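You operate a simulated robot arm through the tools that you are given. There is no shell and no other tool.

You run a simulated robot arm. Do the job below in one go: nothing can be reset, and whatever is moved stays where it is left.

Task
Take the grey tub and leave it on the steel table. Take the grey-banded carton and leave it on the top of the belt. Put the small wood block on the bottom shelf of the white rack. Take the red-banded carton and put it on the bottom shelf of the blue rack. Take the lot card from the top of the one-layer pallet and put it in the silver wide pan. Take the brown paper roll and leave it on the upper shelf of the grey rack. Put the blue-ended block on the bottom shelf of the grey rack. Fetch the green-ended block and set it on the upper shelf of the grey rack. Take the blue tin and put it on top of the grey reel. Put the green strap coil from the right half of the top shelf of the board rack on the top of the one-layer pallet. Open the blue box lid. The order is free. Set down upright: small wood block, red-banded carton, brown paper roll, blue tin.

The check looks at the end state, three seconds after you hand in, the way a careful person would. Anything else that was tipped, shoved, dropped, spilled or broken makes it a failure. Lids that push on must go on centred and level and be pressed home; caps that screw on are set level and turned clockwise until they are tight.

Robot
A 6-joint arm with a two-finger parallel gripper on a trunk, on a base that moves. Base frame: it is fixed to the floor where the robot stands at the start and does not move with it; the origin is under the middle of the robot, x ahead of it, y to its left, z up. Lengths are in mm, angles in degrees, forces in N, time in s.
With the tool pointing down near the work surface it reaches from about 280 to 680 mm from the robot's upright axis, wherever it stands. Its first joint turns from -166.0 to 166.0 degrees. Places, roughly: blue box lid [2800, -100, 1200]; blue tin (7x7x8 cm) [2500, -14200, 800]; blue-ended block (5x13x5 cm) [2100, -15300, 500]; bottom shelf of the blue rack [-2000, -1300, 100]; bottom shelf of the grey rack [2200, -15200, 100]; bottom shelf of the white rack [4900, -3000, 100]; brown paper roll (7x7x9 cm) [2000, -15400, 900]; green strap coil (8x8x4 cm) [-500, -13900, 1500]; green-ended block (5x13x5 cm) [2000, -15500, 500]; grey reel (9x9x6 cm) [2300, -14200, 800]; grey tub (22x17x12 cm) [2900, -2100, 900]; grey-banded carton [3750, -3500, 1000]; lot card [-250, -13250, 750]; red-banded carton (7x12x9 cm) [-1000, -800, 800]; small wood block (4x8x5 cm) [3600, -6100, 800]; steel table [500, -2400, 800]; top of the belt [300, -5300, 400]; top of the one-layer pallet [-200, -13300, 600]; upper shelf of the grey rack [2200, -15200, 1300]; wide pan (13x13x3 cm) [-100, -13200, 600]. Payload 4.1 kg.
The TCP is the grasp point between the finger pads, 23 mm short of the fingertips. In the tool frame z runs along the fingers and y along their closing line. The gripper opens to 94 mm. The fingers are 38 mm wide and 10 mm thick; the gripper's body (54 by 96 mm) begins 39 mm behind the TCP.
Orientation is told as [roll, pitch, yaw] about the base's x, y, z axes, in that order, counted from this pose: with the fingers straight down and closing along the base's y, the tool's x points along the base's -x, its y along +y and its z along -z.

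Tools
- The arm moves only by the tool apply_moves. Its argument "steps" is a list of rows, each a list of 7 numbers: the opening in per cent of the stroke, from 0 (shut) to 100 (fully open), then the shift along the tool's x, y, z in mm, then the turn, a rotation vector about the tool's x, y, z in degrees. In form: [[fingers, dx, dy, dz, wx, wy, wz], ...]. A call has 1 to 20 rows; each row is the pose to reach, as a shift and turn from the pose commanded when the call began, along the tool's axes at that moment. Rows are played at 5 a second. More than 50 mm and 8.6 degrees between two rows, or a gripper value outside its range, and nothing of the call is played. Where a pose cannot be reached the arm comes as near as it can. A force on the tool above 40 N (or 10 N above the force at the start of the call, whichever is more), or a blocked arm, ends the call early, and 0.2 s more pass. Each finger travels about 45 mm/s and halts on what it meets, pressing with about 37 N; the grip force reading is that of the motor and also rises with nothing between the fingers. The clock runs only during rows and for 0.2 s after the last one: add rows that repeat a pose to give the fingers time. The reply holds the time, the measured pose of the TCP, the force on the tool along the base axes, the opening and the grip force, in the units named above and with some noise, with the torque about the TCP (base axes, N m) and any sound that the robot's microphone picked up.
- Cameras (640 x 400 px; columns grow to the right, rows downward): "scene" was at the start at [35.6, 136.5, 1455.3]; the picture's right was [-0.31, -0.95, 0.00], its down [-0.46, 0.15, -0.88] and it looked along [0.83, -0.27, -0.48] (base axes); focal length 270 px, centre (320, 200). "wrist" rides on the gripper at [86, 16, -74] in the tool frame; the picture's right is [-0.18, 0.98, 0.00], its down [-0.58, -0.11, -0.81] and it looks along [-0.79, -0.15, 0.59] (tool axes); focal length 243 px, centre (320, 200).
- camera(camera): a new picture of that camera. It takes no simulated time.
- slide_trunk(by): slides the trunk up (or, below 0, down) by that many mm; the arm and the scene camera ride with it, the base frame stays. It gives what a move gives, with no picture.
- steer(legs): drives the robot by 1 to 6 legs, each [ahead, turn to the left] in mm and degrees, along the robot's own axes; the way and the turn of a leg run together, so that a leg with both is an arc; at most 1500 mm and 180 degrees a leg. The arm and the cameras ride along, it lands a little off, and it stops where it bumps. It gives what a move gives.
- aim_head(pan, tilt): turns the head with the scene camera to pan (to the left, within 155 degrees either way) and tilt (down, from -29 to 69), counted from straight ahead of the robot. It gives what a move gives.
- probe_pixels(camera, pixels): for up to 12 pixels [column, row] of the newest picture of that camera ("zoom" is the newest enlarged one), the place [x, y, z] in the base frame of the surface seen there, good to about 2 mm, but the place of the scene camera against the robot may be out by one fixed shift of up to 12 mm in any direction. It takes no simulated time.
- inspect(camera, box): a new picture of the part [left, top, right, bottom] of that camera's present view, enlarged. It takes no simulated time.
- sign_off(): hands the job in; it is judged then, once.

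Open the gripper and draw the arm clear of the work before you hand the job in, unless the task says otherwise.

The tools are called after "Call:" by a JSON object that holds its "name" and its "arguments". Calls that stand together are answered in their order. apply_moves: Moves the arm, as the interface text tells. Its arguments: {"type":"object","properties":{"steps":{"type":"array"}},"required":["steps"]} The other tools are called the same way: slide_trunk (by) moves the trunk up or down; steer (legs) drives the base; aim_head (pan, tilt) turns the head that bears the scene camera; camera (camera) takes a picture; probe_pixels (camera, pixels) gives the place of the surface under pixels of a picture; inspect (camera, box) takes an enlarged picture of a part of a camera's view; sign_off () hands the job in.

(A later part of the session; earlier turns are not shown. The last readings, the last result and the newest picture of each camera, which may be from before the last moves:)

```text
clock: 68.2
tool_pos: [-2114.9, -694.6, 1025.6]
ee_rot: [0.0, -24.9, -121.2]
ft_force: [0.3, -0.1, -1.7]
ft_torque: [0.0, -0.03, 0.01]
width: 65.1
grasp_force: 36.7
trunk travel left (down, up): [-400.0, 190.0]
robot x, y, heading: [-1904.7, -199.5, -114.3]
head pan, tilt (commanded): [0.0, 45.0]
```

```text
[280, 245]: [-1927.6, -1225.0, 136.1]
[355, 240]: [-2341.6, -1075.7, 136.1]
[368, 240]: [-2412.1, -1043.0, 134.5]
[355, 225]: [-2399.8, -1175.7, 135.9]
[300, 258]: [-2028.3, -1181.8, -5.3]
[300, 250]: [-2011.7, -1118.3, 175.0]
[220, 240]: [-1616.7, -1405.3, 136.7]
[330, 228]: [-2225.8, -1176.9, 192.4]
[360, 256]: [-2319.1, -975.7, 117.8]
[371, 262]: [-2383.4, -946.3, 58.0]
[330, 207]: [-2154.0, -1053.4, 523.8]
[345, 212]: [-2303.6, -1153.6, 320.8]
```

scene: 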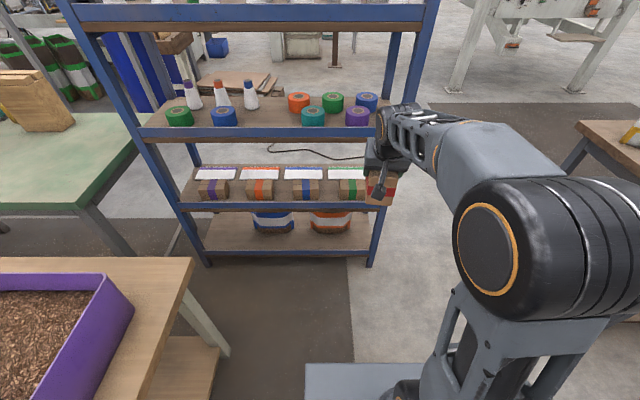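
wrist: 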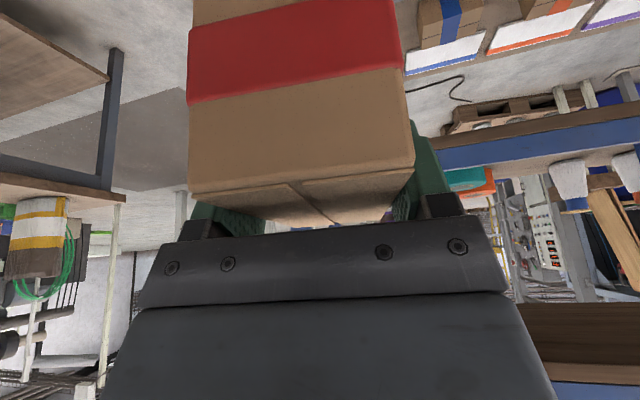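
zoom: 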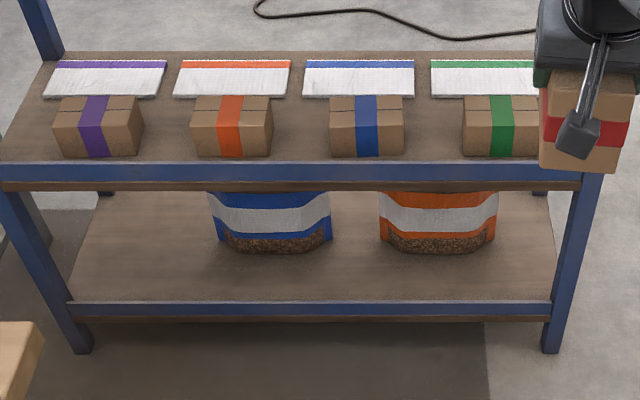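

The board is at z≈136 and the front rail's top about 175 (a lip). The gap between the two bags (zoom 333–380) gives good room for the carton placed just behind the rail; I probe the bag edges.

Call:
{"name": "probe_pixels", "arguments": {"camera": "zoom", "pixels": [[331, 235], [326, 225], [382, 235], [386, 225], [355, 245], [355, 270], [355, 298], [355, 303], [355, 310], [310, 252], [400, 252], [355, 165]]}}

```text
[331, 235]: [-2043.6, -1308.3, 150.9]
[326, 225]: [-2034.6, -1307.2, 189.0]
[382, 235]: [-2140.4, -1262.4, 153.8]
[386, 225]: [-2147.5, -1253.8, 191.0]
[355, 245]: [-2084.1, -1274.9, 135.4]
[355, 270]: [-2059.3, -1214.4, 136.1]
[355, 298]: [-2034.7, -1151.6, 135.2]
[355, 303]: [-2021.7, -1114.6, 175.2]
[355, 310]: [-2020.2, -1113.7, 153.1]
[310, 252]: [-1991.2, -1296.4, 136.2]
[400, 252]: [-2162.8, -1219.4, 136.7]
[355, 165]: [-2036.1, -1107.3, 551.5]
```

The gap between bags is ~104 mm wide centred near s=-1370 (room frame). Before the low placement I probe the wrist's geometry above the gripper, at (400,115), (378,150), (380,185), to know clearances.

Call:
{"name": "inspect", "arguments": {"camera": "scene", "box": [350, 90, 510, 210]}}

Call:
{"name": "probe_pixels", "arguments": {"camera": "zoom", "pixels": [[150, 60], [190, 70], [110, 100], [100, 230], [70, 260], [200, 240], [190, 330], [250, 100], [330, 160], [110, 300], [140, 440], [180, 110]]}}

```text
3.33 times, centred on (430, 150) of scene
```

zoom: 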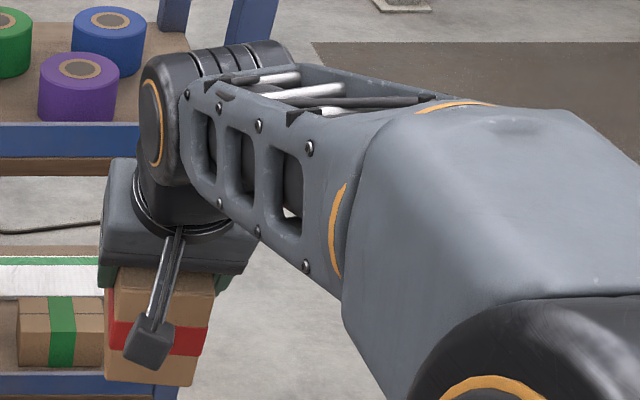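

```text
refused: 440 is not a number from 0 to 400
```

Call:
{"name": "probe_pixels", "arguments": {"camera": "zoom", "pixels": [[160, 62], [240, 45], [150, 110], [120, 180], [115, 240], [230, 230], [190, 200], [250, 100], [330, 160], [240, 250], [150, 350], [160, 370]]}}

```text
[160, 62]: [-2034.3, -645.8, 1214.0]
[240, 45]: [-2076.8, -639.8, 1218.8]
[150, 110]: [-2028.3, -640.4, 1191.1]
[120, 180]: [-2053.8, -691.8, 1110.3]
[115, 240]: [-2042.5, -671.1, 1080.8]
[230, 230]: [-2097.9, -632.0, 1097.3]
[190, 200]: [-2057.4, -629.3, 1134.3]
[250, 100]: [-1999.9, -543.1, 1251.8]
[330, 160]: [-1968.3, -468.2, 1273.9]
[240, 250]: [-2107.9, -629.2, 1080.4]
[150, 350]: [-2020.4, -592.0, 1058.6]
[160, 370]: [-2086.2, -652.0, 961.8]
```

The wrist's top lies ~200 mm above the TCP, so it fits under the next shelf (510). I lower the trunk fully here in the open.

Call:
{"name": "slide_trunk", "arguments": {"by": -400}}

```text
clock: 72.0
tool_pos: [-2115.7, -695.2, 626.6]
ee_rot: [0.1, -24.9, -121.3]
ft_force: [0.3, -0.8, -2.8]
ft_torque: [0.0, 0.0, 0.01]
width: 65.0
grasp_force: 37.4
trunk travel left (down, up): [0.0, 590.0]
robot x, y, heading: [-1905.0, -198.9, -114.7]
head pan, tilt (commanded): [0.0, 45.0]
```

Trunk down; TCP at 627. I test reaching down in free space to z≈245 while turning the tool 6.7° to face the rack squarely.

Call:
{"name": "apply_moves", "arguments": {"steps": [[0, 20, 0, 43, -0.7, 0, -1.5], [0, 40, 0, 86, -1.4, 0, -3], [0, 60, 0, 129, -2.1, 0, -4.5], [0, 80, 0, 172, -2.83, 0, -6.07], [0, 100, 0, 215, -2.83, 0, -6.07], [0, 120, 0, 258, -2.83, 0, -6.07], [0, 140, 0, 301, -2.83, 0, -6.07], [0, 160, 0, 344, -2.83, 0, -6.07], [0, 160, 0, 344, -2.83, 0, -6.07]]}}

Call:
{"name": "camera", "arguments": {"camera": "scene"}}

Call:
{"name": "camera", "arguments": {"camera": "wrist"}}

```text
clock: 74.0
tool_pos: [-2104.6, -689.2, 256.2]
ee_rot: [-1.6, -22.8, -115.4]
ft_force: [0.4, 0.3, -2.9]
ft_torque: [0.05, 0.0, -0.01]
width: 64.8
grasp_force: 37.3
out of reach, approached as far as the arm can: row 6, 7, 8
trunk travel left (down, up): [0.0, 590.0]
robot x, y, heading: [-1907.9, -201.4, -114.6]
head pan, tilt (commanded): [0.0, 45.0]
```

```text
taken
```

scene: 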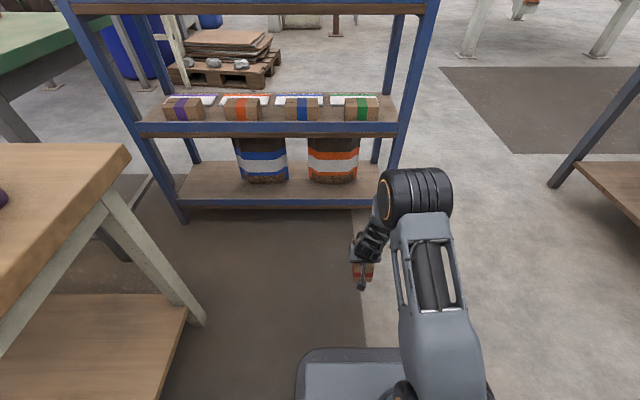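

```text
taken
```

wrist: 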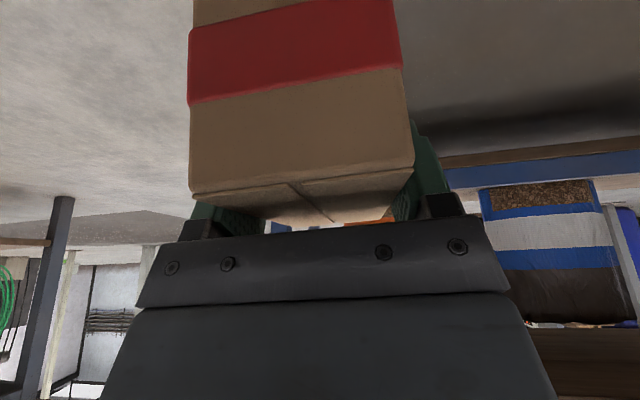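

Low reach fails around z≈270 at 540 mm ahead. I test whether it is reachable further ahead: up 80, forward 100, then down again.

Call:
{"name": "apply_moves", "arguments": {"steps": [[0, -17, 0, -36, 0, 0, 0], [0, -34, 0, -72, 0, 0, 0], [0, -79, 0, -51, 0, 0, 0], [0, -124, 0, -30, 0, 0, 0], [0, -107, 0, 6, 0, 0, 0], [0, -90, 0, 42, 0, 0, 0], [0, -73, 0, 78, 0, 0, 0], [0, -73, 0, 78, 0, 0, 0]]}}

```text
clock: 75.8
tool_pos: [-2156.9, -784.9, 209.3]
ee_rot: [0.0, -25.0, -114.6]
ft_force: [0.6, 1.3, -2.2]
ft_torque: [0.02, -0.03, 0.03]
width: 64.7
grasp_force: 37.1
out of reach, approached as far as the arm can: row 3
trunk travel left (down, up): [0.0, 590.0]
robot x, y, heading: [-1905.9, -198.7, -114.4]
head pan, tilt (commanded): [0.0, 45.0]
```

At ~640 mm ahead the arm reaches z=209. I raise the carton to ~300, then shift left by reversing at an angle and come forward to stand ~640 mm from the placing spot.

Call:
{"name": "apply_moves", "arguments": {"steps": [[0, -20, 0, -43, 0, 0, 0], [0, -40, 0, -86, 0, 0, 0], [0, -55, 0, -118, 0, 0, 0], [0, -55, 0, -118, 0, 0, 0]]}}

Call:
{"name": "steer", "arguments": {"legs": [[0, -25], [-500, 0], [0, 25]]}}

Call:
{"name": "camera", "arguments": {"camera": "scene"}}

```text
clock: 76.8
tool_pos: [-2154.5, -785.1, 337.3]
ee_rot: [0.0, -24.8, -114.6]
ft_force: [0.2, -0.5, -2.1]
ft_torque: [0.05, 0.02, 0.01]
width: 64.5
grasp_force: 37.1
trunk travel left (down, up): [0.0, 590.0]
robot x, y, heading: [-1905.7, -201.7, -114.4]
head pan, tilt (commanded): [0.0, 45.0]
```

```text
clock: 82.3
tool_pos: [-1777.7, -456.4, 337.2]
ee_rot: [0.0, -25.0, -115.2]
ft_force: [0.8, -0.4, -2.5]
ft_torque: [0.02, -0.01, 0.03]
width: 64.8
grasp_force: 36.8
trunk travel left (down, up): [0.0, 590.0]
robot x, y, heading: [-1522.8, 127.3, -115.0]
head pan, tilt (commanded): [0.0, 45.0]
```

```text
taken
```

scene: 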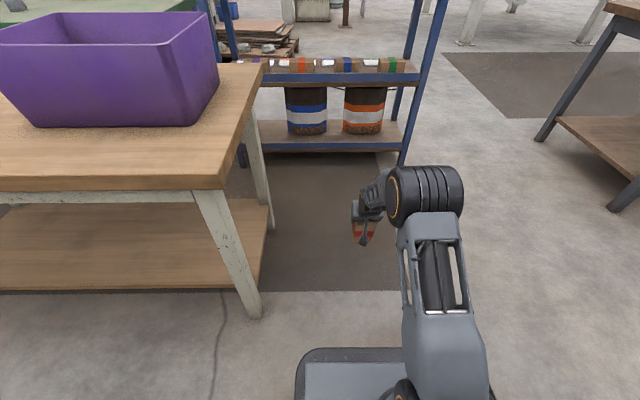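

Aligned; nothing is in the way. I turn 0.5° left and drive 600 mm forward, then check.

Call:
{"name": "steer", "arguments": {"legs": [[600, 0.5]]}}

Call:
{"name": "camera", "arguments": {"camera": "scene"}}

```text
clock: 85.7
tool_pos: [-2013.7, -999.8, 337.1]
ee_rot: [0.0, -25.0, -114.2]
ft_force: [-0.4, 0.3, -3.1]
ft_torque: [0.03, 0.03, 0.02]
width: 64.8
grasp_force: 37.4
trunk travel left (down, up): [0.0, 590.0]
robot x, y, heading: [-1767.3, -408.6, -114.0]
head pan, tilt (commanded): [0.0, 45.0]
```

```text
taken
```

scene: 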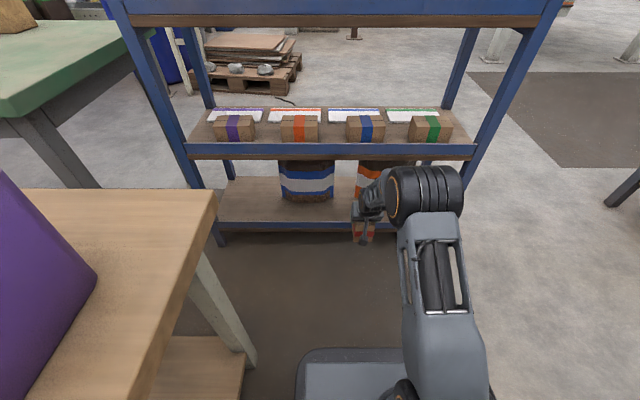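

I re-measure the gap between the bags from here: edges near (333,185) and (358,185), plus rail and board.

Call:
{"name": "inspect", "arguments": {"camera": "scene", "box": [270, 140, 430, 250]}}

Call:
{"name": "probe_pixels", "arguments": {"camera": "scene", "pixels": [[331, 180], [333, 190], [359, 180], [357, 190], [345, 195], [345, 210], [345, 219], [345, 223], [345, 227], [306, 195]]}}

```text
3.64 times, centred on (350, 195) of scene
```

zoom: 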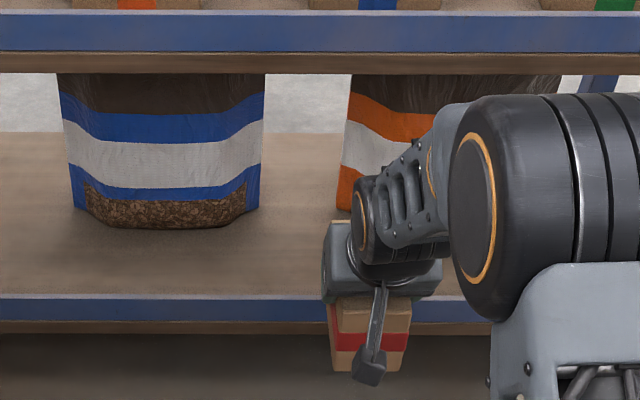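

```text
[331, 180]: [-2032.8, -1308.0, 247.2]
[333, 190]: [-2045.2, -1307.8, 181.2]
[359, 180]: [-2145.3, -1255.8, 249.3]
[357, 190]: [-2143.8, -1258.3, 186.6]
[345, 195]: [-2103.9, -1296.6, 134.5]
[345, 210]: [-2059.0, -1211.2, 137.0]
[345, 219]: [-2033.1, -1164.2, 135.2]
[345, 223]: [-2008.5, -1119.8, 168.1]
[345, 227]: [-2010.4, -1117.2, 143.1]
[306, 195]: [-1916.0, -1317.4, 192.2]
```

I check the underside of the middle shelf (row ~160) and the wrist's top relative to the TCP.

Call:
{"name": "probe_pixels", "arguments": {"camera": "zoom", "pixels": [[300, 15], [300, 48], [300, 55], [300, 70], [480, 105], [520, 98], [480, 200], [440, 150], [400, 170], [350, 180], [340, 250], [430, 290]]}}

```text
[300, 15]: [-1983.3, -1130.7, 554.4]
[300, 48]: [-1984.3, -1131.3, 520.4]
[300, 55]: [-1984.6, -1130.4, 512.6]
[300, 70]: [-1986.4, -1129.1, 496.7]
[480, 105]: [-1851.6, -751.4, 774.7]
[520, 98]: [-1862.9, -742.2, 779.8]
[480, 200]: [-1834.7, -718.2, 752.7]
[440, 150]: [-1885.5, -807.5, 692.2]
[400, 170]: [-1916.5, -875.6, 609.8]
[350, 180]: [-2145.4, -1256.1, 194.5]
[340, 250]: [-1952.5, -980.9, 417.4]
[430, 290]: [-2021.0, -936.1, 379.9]
```

Rail top ≈180, shelf underside ≈499: I enter at TCP z≈275. I shift left 38 mm, lower to 275 and pull back 25 mm, still outside the rack.

Call:
{"name": "apply_moves", "arguments": {"steps": [[0, 16, 13, 15, 0, 0, 0], [0, 32, 26, 30, 0, 0, 0], [0, 48.9, 38, 45.6, 0, 0, 0], [0, 48.9, 38, 45.6, 0, 0, 0]]}}

Call:
{"name": "steer", "arguments": {"legs": [[100, -0.4]]}}

Call:
{"name": "camera", "arguments": {"camera": "wrist"}}

Call:
{"name": "camera", "arguments": {"camera": "scene"}}

```text
clock: 86.7
tool_pos: [-1968.9, -991.0, 274.6]
ee_rot: [0.1, -25.0, -114.2]
ft_force: [0.5, 0.0, -1.8]
ft_torque: [0.0, 0.02, 0.03]
width: 64.8
grasp_force: 37.0
trunk travel left (down, up): [0.0, 590.0]
robot x, y, heading: [-1764.0, -412.9, -113.9]
head pan, tilt (commanded): [0.0, 45.0]
```

```text
clock: 87.8
tool_pos: [-2014.6, -1082.7, 273.1]
ee_rot: [0.0, -25.0, -114.6]
ft_force: [-0.5, 0.4, -3.9]
ft_torque: [-0.01, -0.02, 0.03]
width: 64.8
grasp_force: 36.9
trunk travel left (down, up): [0.0, 590.0]
robot x, y, heading: [-1806.7, -504.1, -114.5]
head pan, tilt (commanded): [0.0, 45.0]
```

```text
taken
```

wrist: 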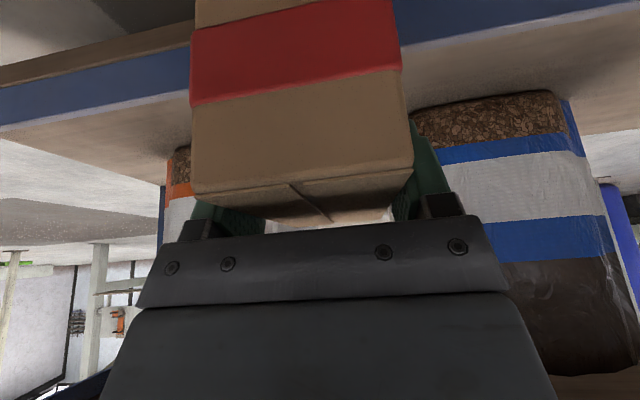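

```text
taken
```

scene: 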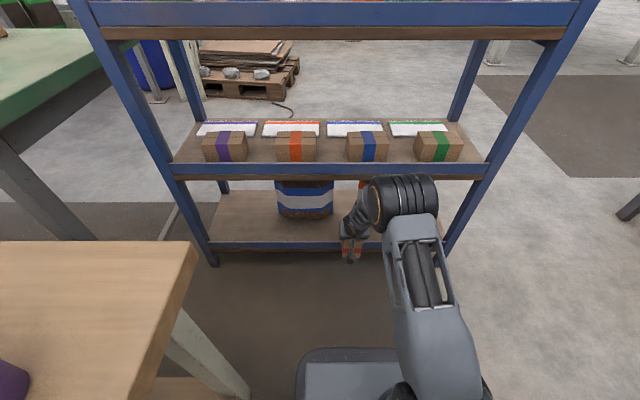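

In the wrist view the orange bag is left (175,175) and the blue bag right (420,110). I probe these and the rail for the exact gap relative to the tool.

Call:
{"name": "probe_pixels", "arguments": {"camera": "wrist", "pixels": [[178, 180], [185, 165], [420, 130], [440, 115], [420, 105], [100, 75], [100, 105], [100, 118], [500, 30], [500, 55], [90, 125]]}}

```text
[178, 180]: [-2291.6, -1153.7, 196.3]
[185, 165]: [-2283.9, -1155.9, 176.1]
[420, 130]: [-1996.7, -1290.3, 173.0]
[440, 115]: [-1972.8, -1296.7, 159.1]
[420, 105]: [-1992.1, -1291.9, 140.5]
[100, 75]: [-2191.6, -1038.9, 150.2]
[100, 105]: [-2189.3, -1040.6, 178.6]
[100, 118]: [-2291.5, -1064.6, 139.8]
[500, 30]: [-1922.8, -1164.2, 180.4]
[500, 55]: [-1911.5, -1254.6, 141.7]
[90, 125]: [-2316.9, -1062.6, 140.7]
```

Board z≈140.5, rail top ≈181 in wrist readings; carton bottom is at ≈196. I drive 85 mm forward over the rail.

Call:
{"name": "steer", "arguments": {"legs": [[85, 0]]}}

Call:
{"name": "camera", "arguments": {"camera": "wrist"}}

Call:
{"name": "camera", "arguments": {"camera": "scene"}}

```text
clock: 88.9
tool_pos: [-2047.8, -1158.8, 274.0]
ee_rot: [0.0, -25.0, -114.3]
ft_force: [0.4, -0.1, -2.1]
ft_torque: [0.02, -0.01, -0.01]
width: 64.4
grasp_force: 36.9
trunk travel left (down, up): [0.0, 590.0]
robot x, y, heading: [-1844.0, -583.5, -114.4]
head pan, tilt (commanded): [0.0, 45.0]
```

```text
taken
```

wrist: 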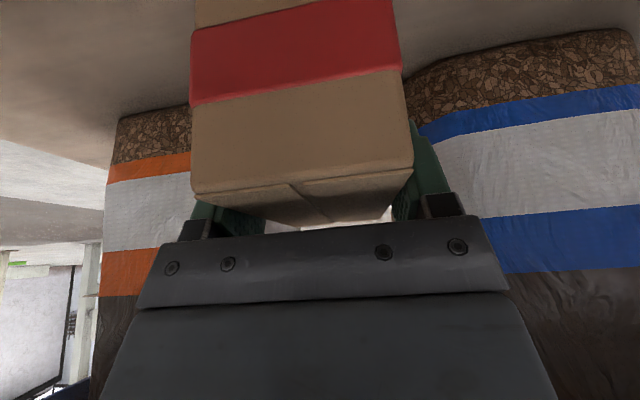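

```text
taken
```

scene: 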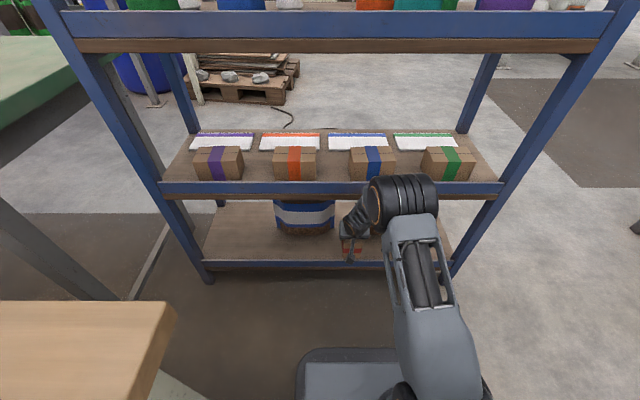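

The carton is over the shelf between the bags. I move 37 mm forward and down until about 3 mm above the board, then gently touch.

Call:
{"name": "apply_moves", "arguments": {"steps": [[0, -15, 0, 14, 0, 0, 0], [0, -27, 0, 28, 0, 0, 0], [0, -22, 0, 40, 0, 0, 0], [0, -17, 0, 50, 0, 0, 0], [0, -12.5, 0, 61, 0, 0, 0], [0, -11.6, 0, 63, 0, 0, 0], [0, -11.6, 0, 63, 0, 0, 0]]}}

Call:
{"name": "camera", "arguments": {"camera": "wrist"}}

```text
clock: 90.5
tool_pos: [-2062.1, -1192.9, 220.4]
ee_rot: [0.0, -25.0, -114.5]
ft_force: [-0.2, -0.1, -2.1]
ft_torque: [0.03, -0.01, -0.01]
width: 64.9
grasp_force: 36.9
trunk travel left (down, up): [0.0, 590.0]
robot x, y, heading: [-1844.6, -582.5, -114.4]
head pan, tilt (commanded): [0.0, 45.0]
```

```text
taken
```

wrist: 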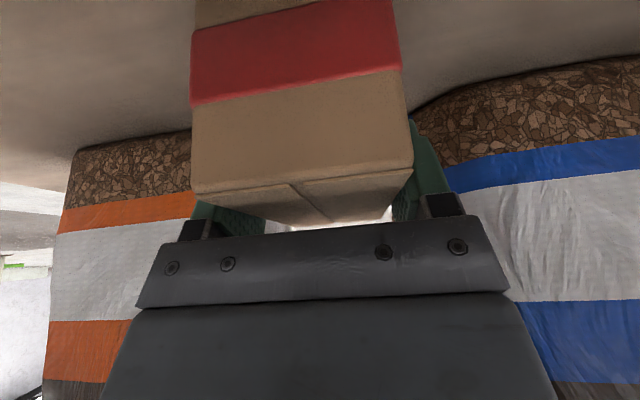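

Still free (force -2.1). I go down 4 mm more.

Call:
{"name": "apply_moves", "arguments": {"steps": [[0, 0.6, 0, 1.3, 0, 0, 0], [0, 1.2, 0, 2.5, 0, 0, 0], [0, 1.7, 0, 3.6, 0, 0, 0], [0, 1.7, 0, 3.6, 0, 0, 0]]}}

```text
clock: 91.5
tool_pos: [-2062.2, -1191.9, 218.9]
ee_rot: [-0.1, -25.0, -114.4]
ft_force: [0.0, 0.9, -0.3]
ft_torque: [-0.1, -0.01, 0.01]
width: 64.9
grasp_force: 37.5
trunk travel left (down, up): [0.0, 590.0]
robot x, y, heading: [-1843.4, -580.6, -114.2]
head pan, tilt (commanded): [0.0, 45.0]
```

The weight is now supported (force ≈0). One more mm, then I open the gripper slowly.

Call:
{"name": "apply_moves", "arguments": {"steps": [[0, 0.4, 0, 0.9, 0, 0, 0], [0, 0.4, 0, 0.9, 0, 0, 0]]}}

```text
clock: 92.1
tool_pos: [-2061.6, -1192.1, 218.0]
ee_rot: [-0.1, -25.1, -114.4]
ft_force: [0.4, 3.0, 5.8]
ft_torque: [-0.25, -0.12, 0.02]
width: 64.9
grasp_force: 36.9
trunk travel left (down, up): [0.0, 590.0]
robot x, y, heading: [-1841.8, -580.8, -114.2]
head pan, tilt (commanded): [0.0, 45.0]
```

Contact is firm (5.8 N). I open the fingers and look.

Call:
{"name": "apply_moves", "arguments": {"steps": [[80, 0, 0, 0, 0, 0, 0], [90, 0, 0, 0, 0, 0, 0], [90, 0, 0, 0, 0, 0, 0], [90, 0, 0, 0, 0, 0, 0]]}}

Call:
{"name": "camera", "arguments": {"camera": "wrist"}}

```text
clock: 93.1
tool_pos: [-2061.7, -1192.4, 217.5]
ee_rot: [0.0, -24.9, -114.4]
ft_force: [0.0, -0.4, 0.3]
ft_torque: [0.01, 0.0, 0.01]
width: 84.5
grasp_force: 0.1
trunk travel left (down, up): [0.0, 590.0]
robot x, y, heading: [-1844.1, -579.4, -114.3]
head pan, tilt (commanded): [0.0, 45.0]
```

```text
taken
```

wrist: 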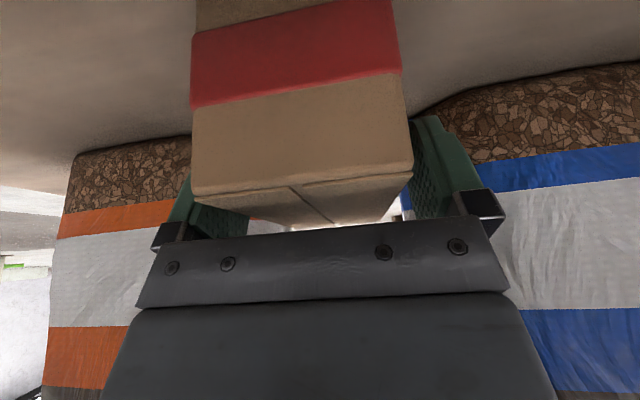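

Released; the carton stands. I retract 55 mm along the tool axis, then reverse out of the rack.

Call:
{"name": "apply_moves", "arguments": {"steps": [[90, 0, 0, -15, 0, 0, 0], [90, 0, 0, -35, 0, 0, 0], [90, 0, 0, -55, 0, 0, 0], [90, 0, 0, -55, 0, 0, 0]]}}

Call:
{"name": "camera", "arguments": {"camera": "wrist"}}

Call:
{"name": "steer", "arguments": {"legs": [[-300, 0]]}}

Call:
{"name": "camera", "arguments": {"camera": "scene"}}

```text
clock: 94.1
tool_pos: [-2053.1, -1169.1, 267.4]
ee_rot: [0.1, -25.1, -114.4]
ft_force: [1.5, -0.5, 0.2]
ft_torque: [0.01, -0.02, -0.02]
width: 84.5
grasp_force: 0.0
trunk travel left (down, up): [0.0, 590.0]
robot x, y, heading: [-1845.4, -584.4, -114.0]
head pan, tilt (commanded): [0.0, 45.0]
```

```text
taken
```

wrist: 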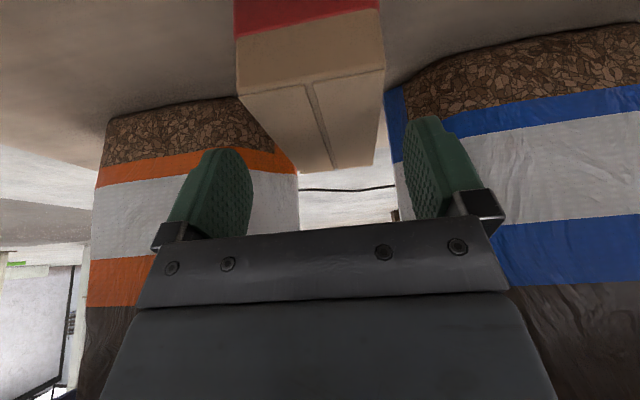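

```text
clock: 96.2
tool_pos: [-1929.4, -890.4, 268.3]
ee_rot: [0.1, -25.1, -114.6]
ft_force: [0.6, 0.7, 0.1]
ft_torque: [-0.04, -0.04, -0.02]
width: 84.5
grasp_force: 0.0
trunk travel left (down, up): [0.0, 590.0]
robot x, y, heading: [-1717.5, -304.5, -114.7]
head pan, tilt (commanded): [0.0, 45.0]
```

```text
taken
```

scene: 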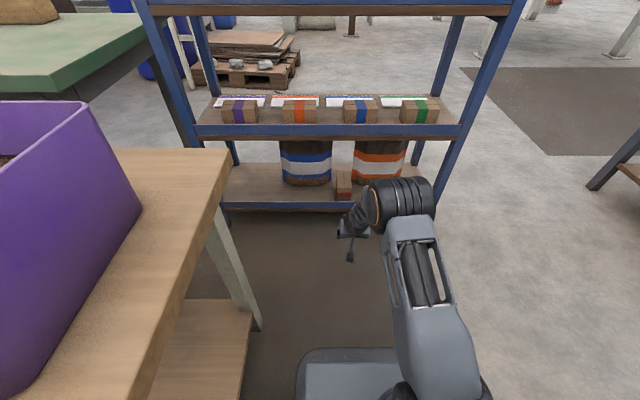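

The red-banded carton stands on the bottom shelf at (343,185). I zoom on it to calibrate the scene camera against the known release position.

Call:
{"name": "inspect", "arguments": {"camera": "scene", "box": [315, 155, 375, 215]}}

Call:
{"name": "slide_trunk", "arguments": {"by": 400}}

```text
6.67 times, centred on (345, 185) of scene
```

zoom: 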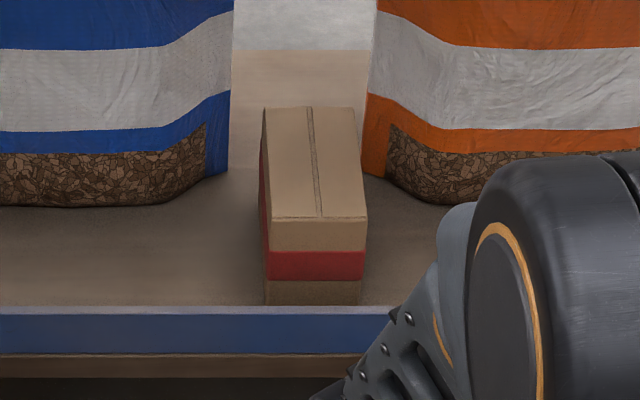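

```text
clock: 100.0
tool_pos: [-1929.2, -892.6, 668.2]
ee_rot: [0.1, -25.0, -114.6]
ft_force: [0.4, 0.1, 0.2]
ft_torque: [-0.02, -0.01, 0.0]
width: 84.6
grasp_force: 0.0
trunk travel left (down, up): [-400.0, 190.0]
robot x, y, heading: [-1716.9, -307.0, -114.5]
head pan, tilt (commanded): [0.0, 45.0]
```

I probe the carton's seam ends in that zoom for calibration.

Call:
{"name": "probe_pixels", "arguments": {"camera": "zoom", "pixels": [[312, 115], [321, 208], [275, 160], [355, 160], [275, 240], [355, 240]]}}

```text
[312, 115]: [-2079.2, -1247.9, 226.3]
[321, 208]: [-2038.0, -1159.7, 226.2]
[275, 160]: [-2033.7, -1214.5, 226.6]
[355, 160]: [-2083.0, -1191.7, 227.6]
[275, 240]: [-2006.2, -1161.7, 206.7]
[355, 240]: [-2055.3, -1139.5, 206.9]
```

Scene camera calibrated (reads ~7.5 mm too far left, ~5 mm low). I retract the arm up and back along the tool axis for travel.

Call:
{"name": "apply_moves", "arguments": {"steps": [[90, 0, 0, -48, 0, 0, 0], [90, 0, 0, -96, 0, 0, 0], [90, 0, 0, -144, 0, 0, 0], [90, 0, 0, -192, 0, 0, 0], [90, 0, 0, -240, 0, 0, 0], [90, 0, 0, -288, 0, 0, 0], [90, 0, 0, -336, 0, 0, 0], [90, 0, 0, -380, 0, 0, 0]]}}

Call:
{"name": "steer", "arguments": {"legs": [[-690, 0], [0, 90], [1300, 0]]}}

Call:
{"name": "aim_head", "arguments": {"pan": 0, "tilt": 25}}

Call:
{"name": "camera", "arguments": {"camera": "scene"}}

```text
clock: 101.8
tool_pos: [-1863.1, -746.5, 1016.7]
ee_rot: [0.0, -24.9, -114.6]
ft_force: [0.4, -0.3, 1.1]
ft_torque: [0.04, -0.02, 0.01]
width: 84.9
grasp_force: 0.0
trunk travel left (down, up): [-400.0, 190.0]
robot x, y, heading: [-1718.8, -304.6, -114.6]
head pan, tilt (commanded): [0.0, 45.0]
```

```text
clock: 115.3
tool_pos: [139.6, -425.5, 1015.7]
ee_rot: [0.0, -25.1, -27.2]
ft_force: [-0.9, -0.4, -0.2]
ft_torque: [-0.02, 0.0, -0.01]
width: 84.6
grasp_force: 0.1
trunk travel left (down, up): [-400.0, 190.0]
robot x, y, heading: [-294.6, -259.6, -27.2]
head pan, tilt (commanded): [0.0, 45.0]
```

```text
clock: 116.2
tool_pos: [140.1, -425.0, 1015.5]
ee_rot: [0.0, -25.0, -27.2]
ft_force: [0.2, 0.3, 0.8]
ft_torque: [0.0, 0.0, 0.01]
width: 84.6
grasp_force: 0.1
trunk travel left (down, up): [-400.0, 190.0]
robot x, y, heading: [-294.7, -261.4, -27.4]
head pan, tilt (commanded): [0.0, 25.0]
```

```text
taken
```

scene: 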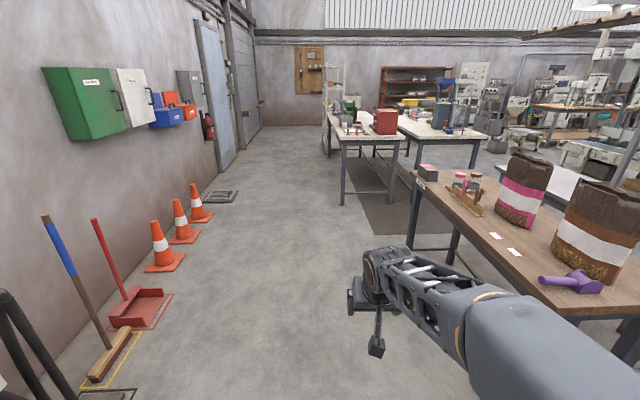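

The corridor ahead is free. I probe the brown table corner (412,187), the far table corner (340,135), tub, and the floor items for route planning.

Call:
{"name": "probe_pixels", "arguments": {"camera": "scene", "pixels": [[413, 188], [600, 310], [336, 138], [393, 138], [350, 105], [388, 122], [440, 112], [165, 110], [190, 110], [222, 195], [475, 140], [195, 185]]}}

Call:
{"name": "inspect", "arguments": {"camera": "scene", "box": [130, 60, 230, 150]}}

Call:
{"name": "inspect", "arguments": {"camera": "scene", "box": [310, 60, 490, 160]}}

```text
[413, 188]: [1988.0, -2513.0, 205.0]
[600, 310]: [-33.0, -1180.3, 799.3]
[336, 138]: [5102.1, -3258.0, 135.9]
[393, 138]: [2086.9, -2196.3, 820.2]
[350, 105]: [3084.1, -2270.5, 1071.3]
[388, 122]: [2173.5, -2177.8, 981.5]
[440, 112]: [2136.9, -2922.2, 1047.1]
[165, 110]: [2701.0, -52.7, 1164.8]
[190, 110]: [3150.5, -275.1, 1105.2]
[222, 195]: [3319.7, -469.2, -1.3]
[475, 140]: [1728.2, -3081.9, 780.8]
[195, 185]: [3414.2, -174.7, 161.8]
```

```text
4.44 times, centred on (180, 105) of scene
```

zoom: 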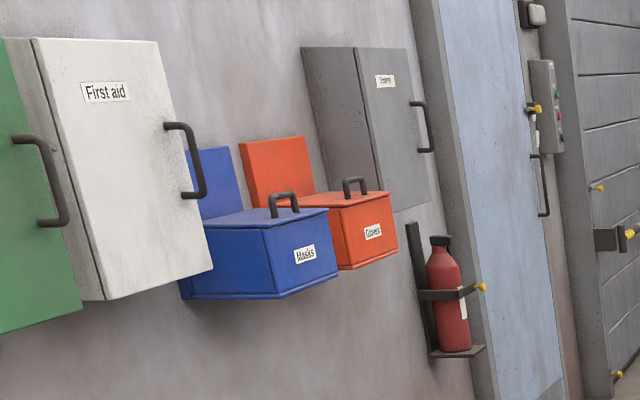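

```text
3.56 times, centred on (400, 110) of scene
```

zoom: 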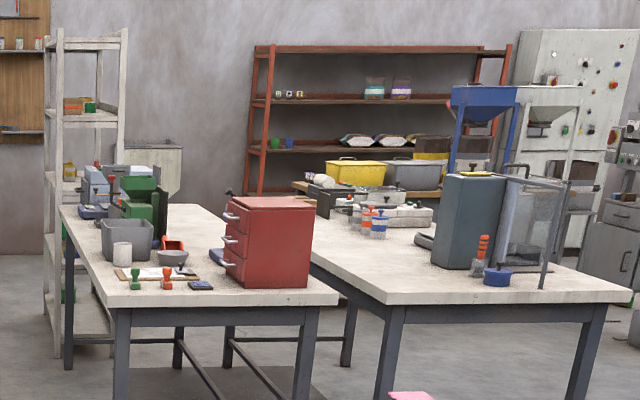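

The blue "Masks" box has a lid with a bow handle at its front, hinged at the wall. I drive to stand about 700 mm in front of it, facing the wall.

Call:
{"name": "steer", "arguments": {"legs": [[0, 16.5], [1400, 0], [1400, 0], [0, 76.4]]}}

Call:
{"name": "aim_head", "arguments": {"pan": 0, "tilt": 15}}

Call:
{"name": "camera", "arguments": {"camera": "scene"}}

```text
clock: 133.9
tool_pos: [2567.4, -254.2, 1015.6]
ee_rot: [0.0, -24.9, 68.0]
ft_force: [0.6, 0.1, 0.6]
ft_torque: [0.01, 0.0, 0.01]
width: 84.3
grasp_force: 0.1
trunk travel left (down, up): [-400.0, 190.0]
robot x, y, heading: [2443.4, -704.9, 68.4]
head pan, tilt (commanded): [0.0, 25.0]
```

```text
clock: 134.7
tool_pos: [2568.3, -255.3, 1014.9]
ee_rot: [0.0, -25.0, 68.1]
ft_force: [-0.2, 0.0, 0.4]
ft_torque: [0.01, 0.03, 0.02]
width: 84.7
grasp_force: 0.1
trunk travel left (down, up): [-400.0, 190.0]
robot x, y, heading: [2444.2, -704.2, 68.3]
head pan, tilt (commanded): [0.0, 15.0]
```

```text
taken
```

scene: 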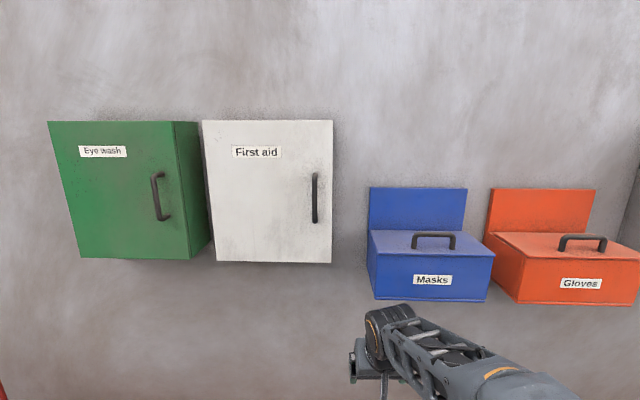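

I zoom on the blue box to measure the handle and lid.

Call:
{"name": "inspect", "arguments": {"camera": "scene", "box": [355, 180, 505, 310]}}

Call:
{"name": "probe_pixels", "arguments": {"camera": "scene", "pixels": [[374, 255], [493, 255], [372, 232], [465, 230], [416, 235], [433, 234], [452, 235], [414, 245], [454, 245], [433, 245], [433, 270], [420, 200]]}}

```text
3.08 times, centred on (430, 245) of scene
```

zoom: 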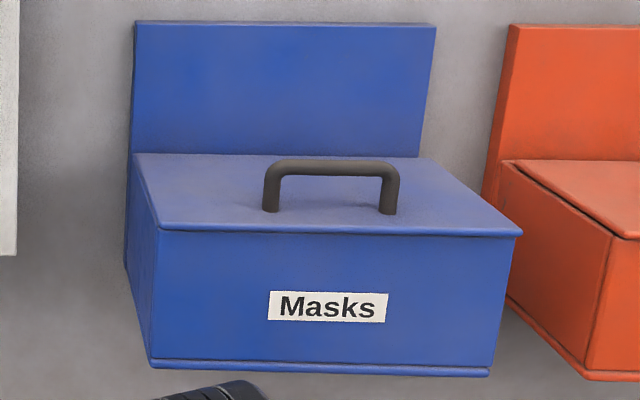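

```text
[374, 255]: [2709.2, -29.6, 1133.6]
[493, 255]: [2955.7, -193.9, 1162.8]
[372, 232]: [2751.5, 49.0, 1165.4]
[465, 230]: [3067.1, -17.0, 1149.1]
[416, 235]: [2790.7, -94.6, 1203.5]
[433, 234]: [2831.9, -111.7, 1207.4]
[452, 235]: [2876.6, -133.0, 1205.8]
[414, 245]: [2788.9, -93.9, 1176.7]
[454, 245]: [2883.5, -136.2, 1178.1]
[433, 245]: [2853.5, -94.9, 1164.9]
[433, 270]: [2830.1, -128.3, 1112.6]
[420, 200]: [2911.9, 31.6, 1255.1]
```

Lid top z≈1165 and the handle bar at z≈1205, ~104 mm long, parallel to the wall. I raise the trunk and make the tool vertical, higher up.

Call:
{"name": "slide_trunk", "arguments": {"by": 190}}

Call:
{"name": "apply_moves", "arguments": {"steps": [[100, -15, 0, -32, 0, 7, 0], [100, -30, 0, -64, 0, 14, 0], [100, -45, 0, -98, 0, 21, 0], [100, -63, 0, -136, 0, 25, 0], [100, -63, 0, -136, 0, 25, 0]]}}

```text
clock: 136.7
tool_pos: [2567.9, -254.1, 1206.4]
ee_rot: [0.0, -25.0, 68.1]
ft_force: [-0.3, -0.4, -0.2]
ft_torque: [0.0, -0.03, 0.02]
width: 84.6
grasp_force: 0.0
trunk travel left (down, up): [-590.0, 0.0]
robot x, y, heading: [2444.7, -702.6, 68.1]
head pan, tilt (commanded): [0.0, 15.0]
```

```text
clock: 137.9
tool_pos: [2565.8, -251.9, 1356.3]
ee_rot: [0.1, 0.1, 68.2]
ft_force: [-0.3, 0.1, 0.9]
ft_torque: [0.01, 0.02, 0.0]
width: 93.9
grasp_force: 0.0
trunk travel left (down, up): [-590.0, 0.0]
robot x, y, heading: [2446.0, -707.4, 68.4]
head pan, tilt (commanded): [0.0, 15.0]
```

Tool is vertical at z 1356. I rotate it about its axis by ~89.5° so that the fingers close across the handle bar.

Call:
{"name": "apply_moves", "arguments": {"steps": [[100, 0, 0, 0, 0, 0, 8.2], [100, 0, 0, 0, 0, 0, 16.4], [100, 0, 0, 0, 0, 0, 24.6], [100, 0, 0, 0, 0, 0, 32.8], [100, 0, 0, 0, 0, 0, 41], [100, 0, 0, 0, 0, 0, 49.2], [100, 0, 0, 0, 0, 0, 57.4], [100, 0, 0, 0, 0, 0, 65.6], [100, 0, 0, 0, 0, 0, 73.8], [100, 0, 0, 0, 0, 0, 82], [100, 0, 0, 0, 0, 0, 89.5], [100, 0, 0, 0, 0, 0, 89.5]]}}

Call:
{"name": "steer", "arguments": {"legs": [[0, -12.4], [215, 0], [0, 9.6]]}}

Call:
{"name": "camera", "arguments": {"camera": "scene"}}

Call:
{"name": "camera", "arguments": {"camera": "wrist"}}

```text
clock: 140.5
tool_pos: [2565.6, -255.4, 1355.6]
ee_rot: [0.1, 0.0, -21.4]
ft_force: [-0.6, 0.4, -0.1]
ft_torque: [-0.01, -0.03, -0.01]
width: 94.0
grasp_force: 0.0
trunk travel left (down, up): [-590.0, 0.0]
robot x, y, heading: [2441.1, -701.3, 68.2]
head pan, tilt (commanded): [0.0, 15.0]
```

```text
clock: 143.7
tool_pos: [2711.1, -85.6, 1354.0]
ee_rot: [0.0, -0.1, -24.3]
ft_force: [-0.8, 0.0, 0.1]
ft_torque: [-0.01, -0.01, 0.01]
width: 94.0
grasp_force: 0.1
trunk travel left (down, up): [-590.0, 0.0]
robot x, y, heading: [2566.8, -527.9, 65.2]
head pan, tilt (commanded): [0.0, 15.0]
```

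```text
taken
```

scene: 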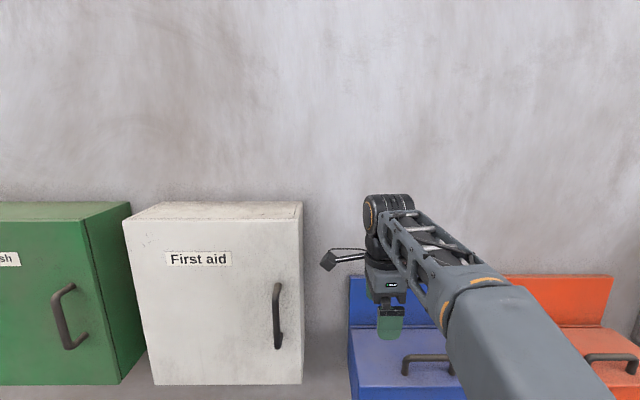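

```text
taken
```

wrist: 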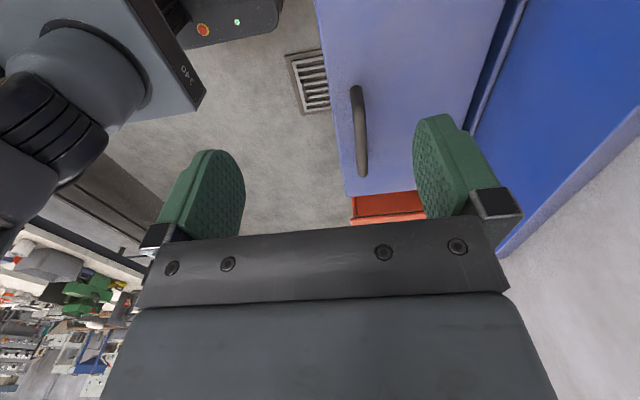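

The wrist camera sees the handle at (358,130), lid, and backplate. I probe these for precise geometry.

Call:
{"name": "inspect", "arguments": {"camera": "wrist", "box": [310, 60, 450, 200]}}

Call:
{"name": "probe_pixels", "arguments": {"camera": "wrist", "pixels": [[355, 95], [359, 130], [362, 170], [400, 100], [350, 170], [450, 60], [490, 30], [470, 100], [510, 20], [500, 60], [560, 100], [600, 180]]}}

```text
2.86 times, centred on (380, 130) of wrist
```

zoom: 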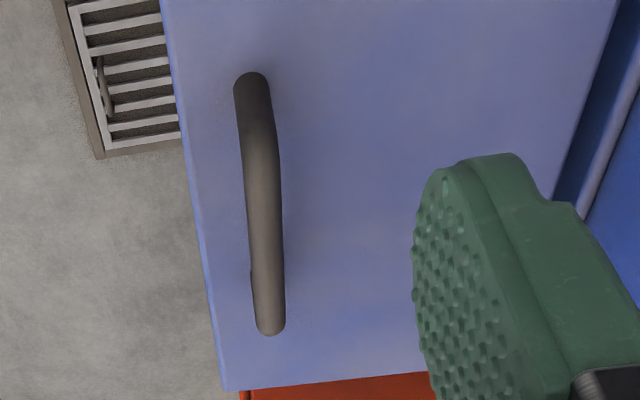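

```text
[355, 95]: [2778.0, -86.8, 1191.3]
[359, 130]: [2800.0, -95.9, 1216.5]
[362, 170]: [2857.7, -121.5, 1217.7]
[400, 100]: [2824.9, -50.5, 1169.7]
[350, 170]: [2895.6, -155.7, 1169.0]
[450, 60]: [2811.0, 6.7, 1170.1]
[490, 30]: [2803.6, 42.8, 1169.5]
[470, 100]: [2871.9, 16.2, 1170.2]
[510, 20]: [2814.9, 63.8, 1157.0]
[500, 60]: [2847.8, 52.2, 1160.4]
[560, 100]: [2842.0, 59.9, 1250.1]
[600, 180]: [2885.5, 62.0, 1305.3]
```

The handle points away from the hinge side, so gripping from above would trap the gripper against the wall; instead I will grip the bar from the front with a horizontal tool and swing it up so the tool ends pointing down. I test the horizontal pose, pulling back 100 mm while rotating.

Call:
{"name": "apply_moves", "arguments": {"steps": [[100, -12, -20, 0, -8.2, 0, 0], [100, -24, -40, 0, -16.4, 0, 0], [100, -36, -60, 0, -24.6, 0, 0], [100, -48, -80, 0, -32.8, 0, 0], [100, -60, -100, 0, -41, 0, 0], [100, -72, -100, 0, -49.2, 0, 0], [100, -84, -100, 0, -57.4, 0, 0], [100, -96, -100, 0, -65.6, 0, 0], [100, -108, -100, 0, -73.8, 0, 0], [100, -120, -100, 0, -82, 0, 0], [100, -131, -100, 0, -90, 0, 0], [100, -131, -100, 0, -90, 0, 0]]}}

Call:
{"name": "camera", "arguments": {"camera": "scene"}}

```text
clock: 146.3
tool_pos: [2795.3, -227.1, 1364.1]
ee_rot: [90.1, 0.0, -24.2]
ft_force: [1.0, 0.4, -0.2]
ft_torque: [0.01, -0.03, 0.02]
width: 93.9
grasp_force: 0.1
out of reach, approached as far as the arm can: row 11, 12
trunk travel left (down, up): [-590.0, 0.0]
robot x, y, heading: [2563.2, -524.7, 65.2]
head pan, tilt (commanded): [0.0, 15.0]
```

```text
taken
```

scene: 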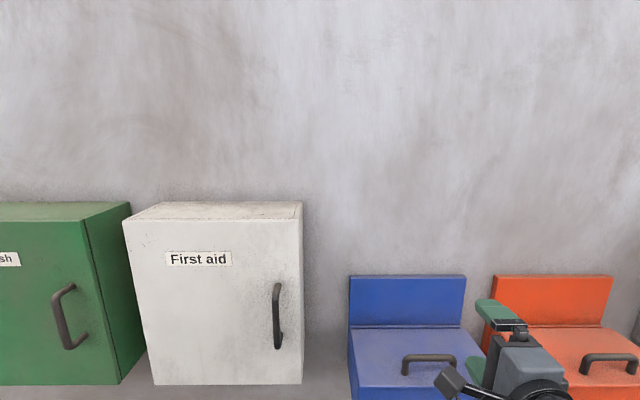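

Horizontal pose nearly reached at 370 mm ahead (slightly out of reach); further ahead it should be fine. I lower to handle height while moving slightly forward, keeping 30 mm in front of the lid edge.

Call:
{"name": "apply_moves", "arguments": {"steps": [[100, 0, 0, 35, 0, 0, 0], [100, 0, -48, 60, 0, 0, 0], [100, 0, -96, 65, 0, 0, 0], [100, 0, -142, 65, 0, 0, 0], [100, 0, -142, 65, 0, 0, 0]]}}

Call:
{"name": "camera", "arguments": {"camera": "wrist"}}

Call:
{"name": "camera", "arguments": {"camera": "scene"}}

```text
refused: row 2 steps farther than a row can; nothing moved
```

```text
taken
```

wrist: 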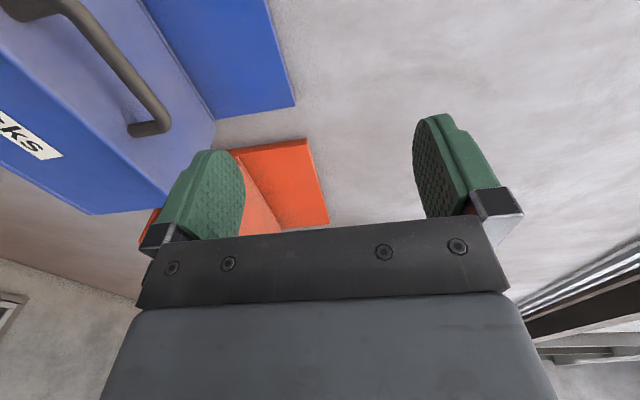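

```text
taken
```

scene: 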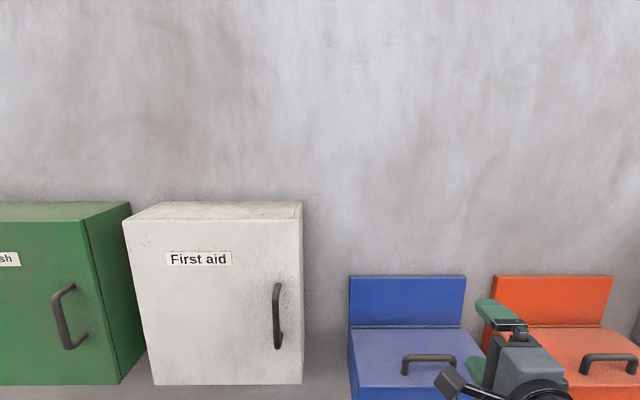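

A row was too long; I repeat with smaller steps.

Call:
{"name": "apply_moves", "arguments": {"steps": [[100, 0, 0, 35, 0, 0, 0], [100, 0, -38, 60, 0, 0, 0], [100, 0, -76, 65, 0, 0, 0], [100, 0, -110, 65, 0, 0, 0], [100, 0, -142, 65, 0, 0, 0], [100, 0, -142, 65, 0, 0, 0]]}}

Call:
{"name": "camera", "arguments": {"camera": "wrist"}}

Call:
{"name": "camera", "arguments": {"camera": "scene"}}

```text
clock: 147.7
tool_pos: [2845.9, -145.9, 1236.4]
ee_rot: [90.0, -0.1, -24.3]
ft_force: [0.3, 0.6, -0.4]
ft_torque: [-0.02, -0.03, 0.0]
width: 94.0
grasp_force: 0.1
out of reach, approached as far as the arm can: row 3, 4, 5, 6
trunk travel left (down, up): [-590.0, 0.0]
robot x, y, heading: [2567.4, -526.9, 65.5]
head pan, tilt (commanded): [0.0, 15.0]
```

```text
taken
```

wrist: 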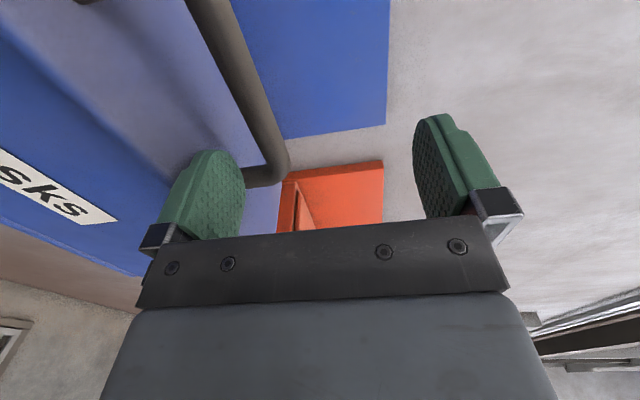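

```text
taken
```

scene: 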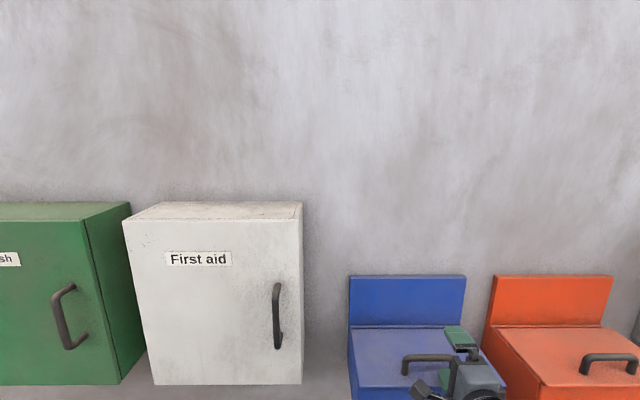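

The horizontal tool can't come that close to the robot. I reverse 120 mm and look again.

Call:
{"name": "steer", "arguments": {"legs": [[-120, 0]]}}

Call:
{"name": "apply_moves", "arguments": {"steps": [[42, 0, 0, 10, 0, 0, 0], [42, 0, 0, 40, 0, 0, 0], [42, 0, 0, 70, 0, 0, 0], [42, 0, 0, 70, 0, 0, 0]]}}

Call:
{"name": "camera", "arguments": {"camera": "wrist"}}

```text
clock: 148.9
tool_pos: [2796.7, -253.3, 1235.8]
ee_rot: [90.0, 0.0, -24.3]
ft_force: [0.6, 0.1, 0.6]
ft_torque: [-0.01, -0.01, -0.04]
width: 93.9
grasp_force: 0.0
trunk travel left (down, up): [-590.0, 0.0]
robot x, y, heading: [2517.3, -636.5, 65.3]
head pan, tilt (commanded): [0.0, 15.0]
```

```text
clock: 149.9
tool_pos: [2821.1, -186.5, 1233.8]
ee_rot: [90.0, 0.0, -24.2]
ft_force: [0.1, -0.7, -0.5]
ft_torque: [0.02, 0.01, -0.02]
width: 39.7
grasp_force: 0.0
trunk travel left (down, up): [-590.0, 0.0]
robot x, y, heading: [2517.4, -635.3, 65.3]
head pan, tilt (commanded): [0.0, 15.0]
```

```text
taken
```

wrist: 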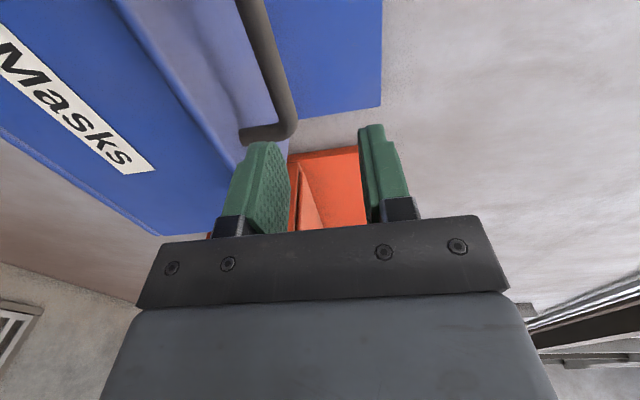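

The gripper is open 40 mm. I shift 10 mm left and 24 mm down to match the bar height (1210), then check the wrist view.

Call:
{"name": "apply_moves", "arguments": {"steps": [[42, 5, -12, 0, 0, 0, 0], [42, 10, -24, 0, 0, 0, 0], [42, 10, -24, 0, 0, 0, 0]]}}

Call:
{"name": "camera", "arguments": {"camera": "wrist"}}

```text
clock: 150.7
tool_pos: [2811.7, -184.5, 1210.9]
ee_rot: [89.9, 0.0, -24.2]
ft_force: [0.6, -0.3, -0.6]
ft_torque: [0.01, 0.02, -0.04]
width: 39.3
grasp_force: 0.1
trunk travel left (down, up): [-590.0, 0.0]
robot x, y, heading: [2518.8, -635.7, 65.2]
head pan, tilt (commanded): [0.0, 15.0]
```

```text
taken
```

wrist: 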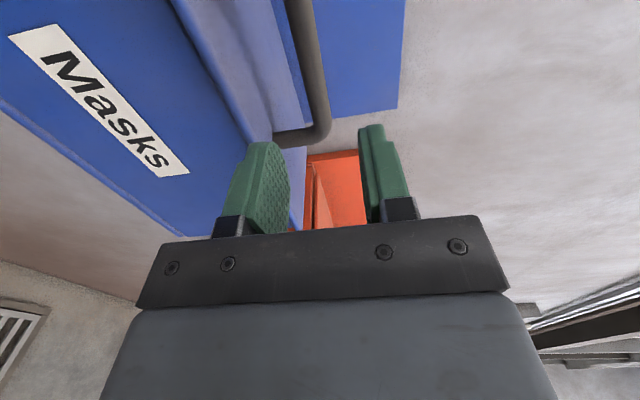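

I probe the handle's right bend and bar in this view to centre the fingers between the posts.

Call:
{"name": "probe_pixels", "arguments": {"camera": "wrist", "pixels": [[322, 128], [318, 100], [310, 60], [303, 20], [285, 138], [275, 60], [230, 90], [205, 60], [150, 30]]}}

```text
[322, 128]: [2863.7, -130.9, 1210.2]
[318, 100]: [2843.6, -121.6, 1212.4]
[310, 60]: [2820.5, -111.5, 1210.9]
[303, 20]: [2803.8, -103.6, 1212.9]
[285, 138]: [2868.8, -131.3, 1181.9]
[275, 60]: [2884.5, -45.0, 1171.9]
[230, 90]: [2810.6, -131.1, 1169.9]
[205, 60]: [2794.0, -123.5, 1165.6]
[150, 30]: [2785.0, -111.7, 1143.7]
```

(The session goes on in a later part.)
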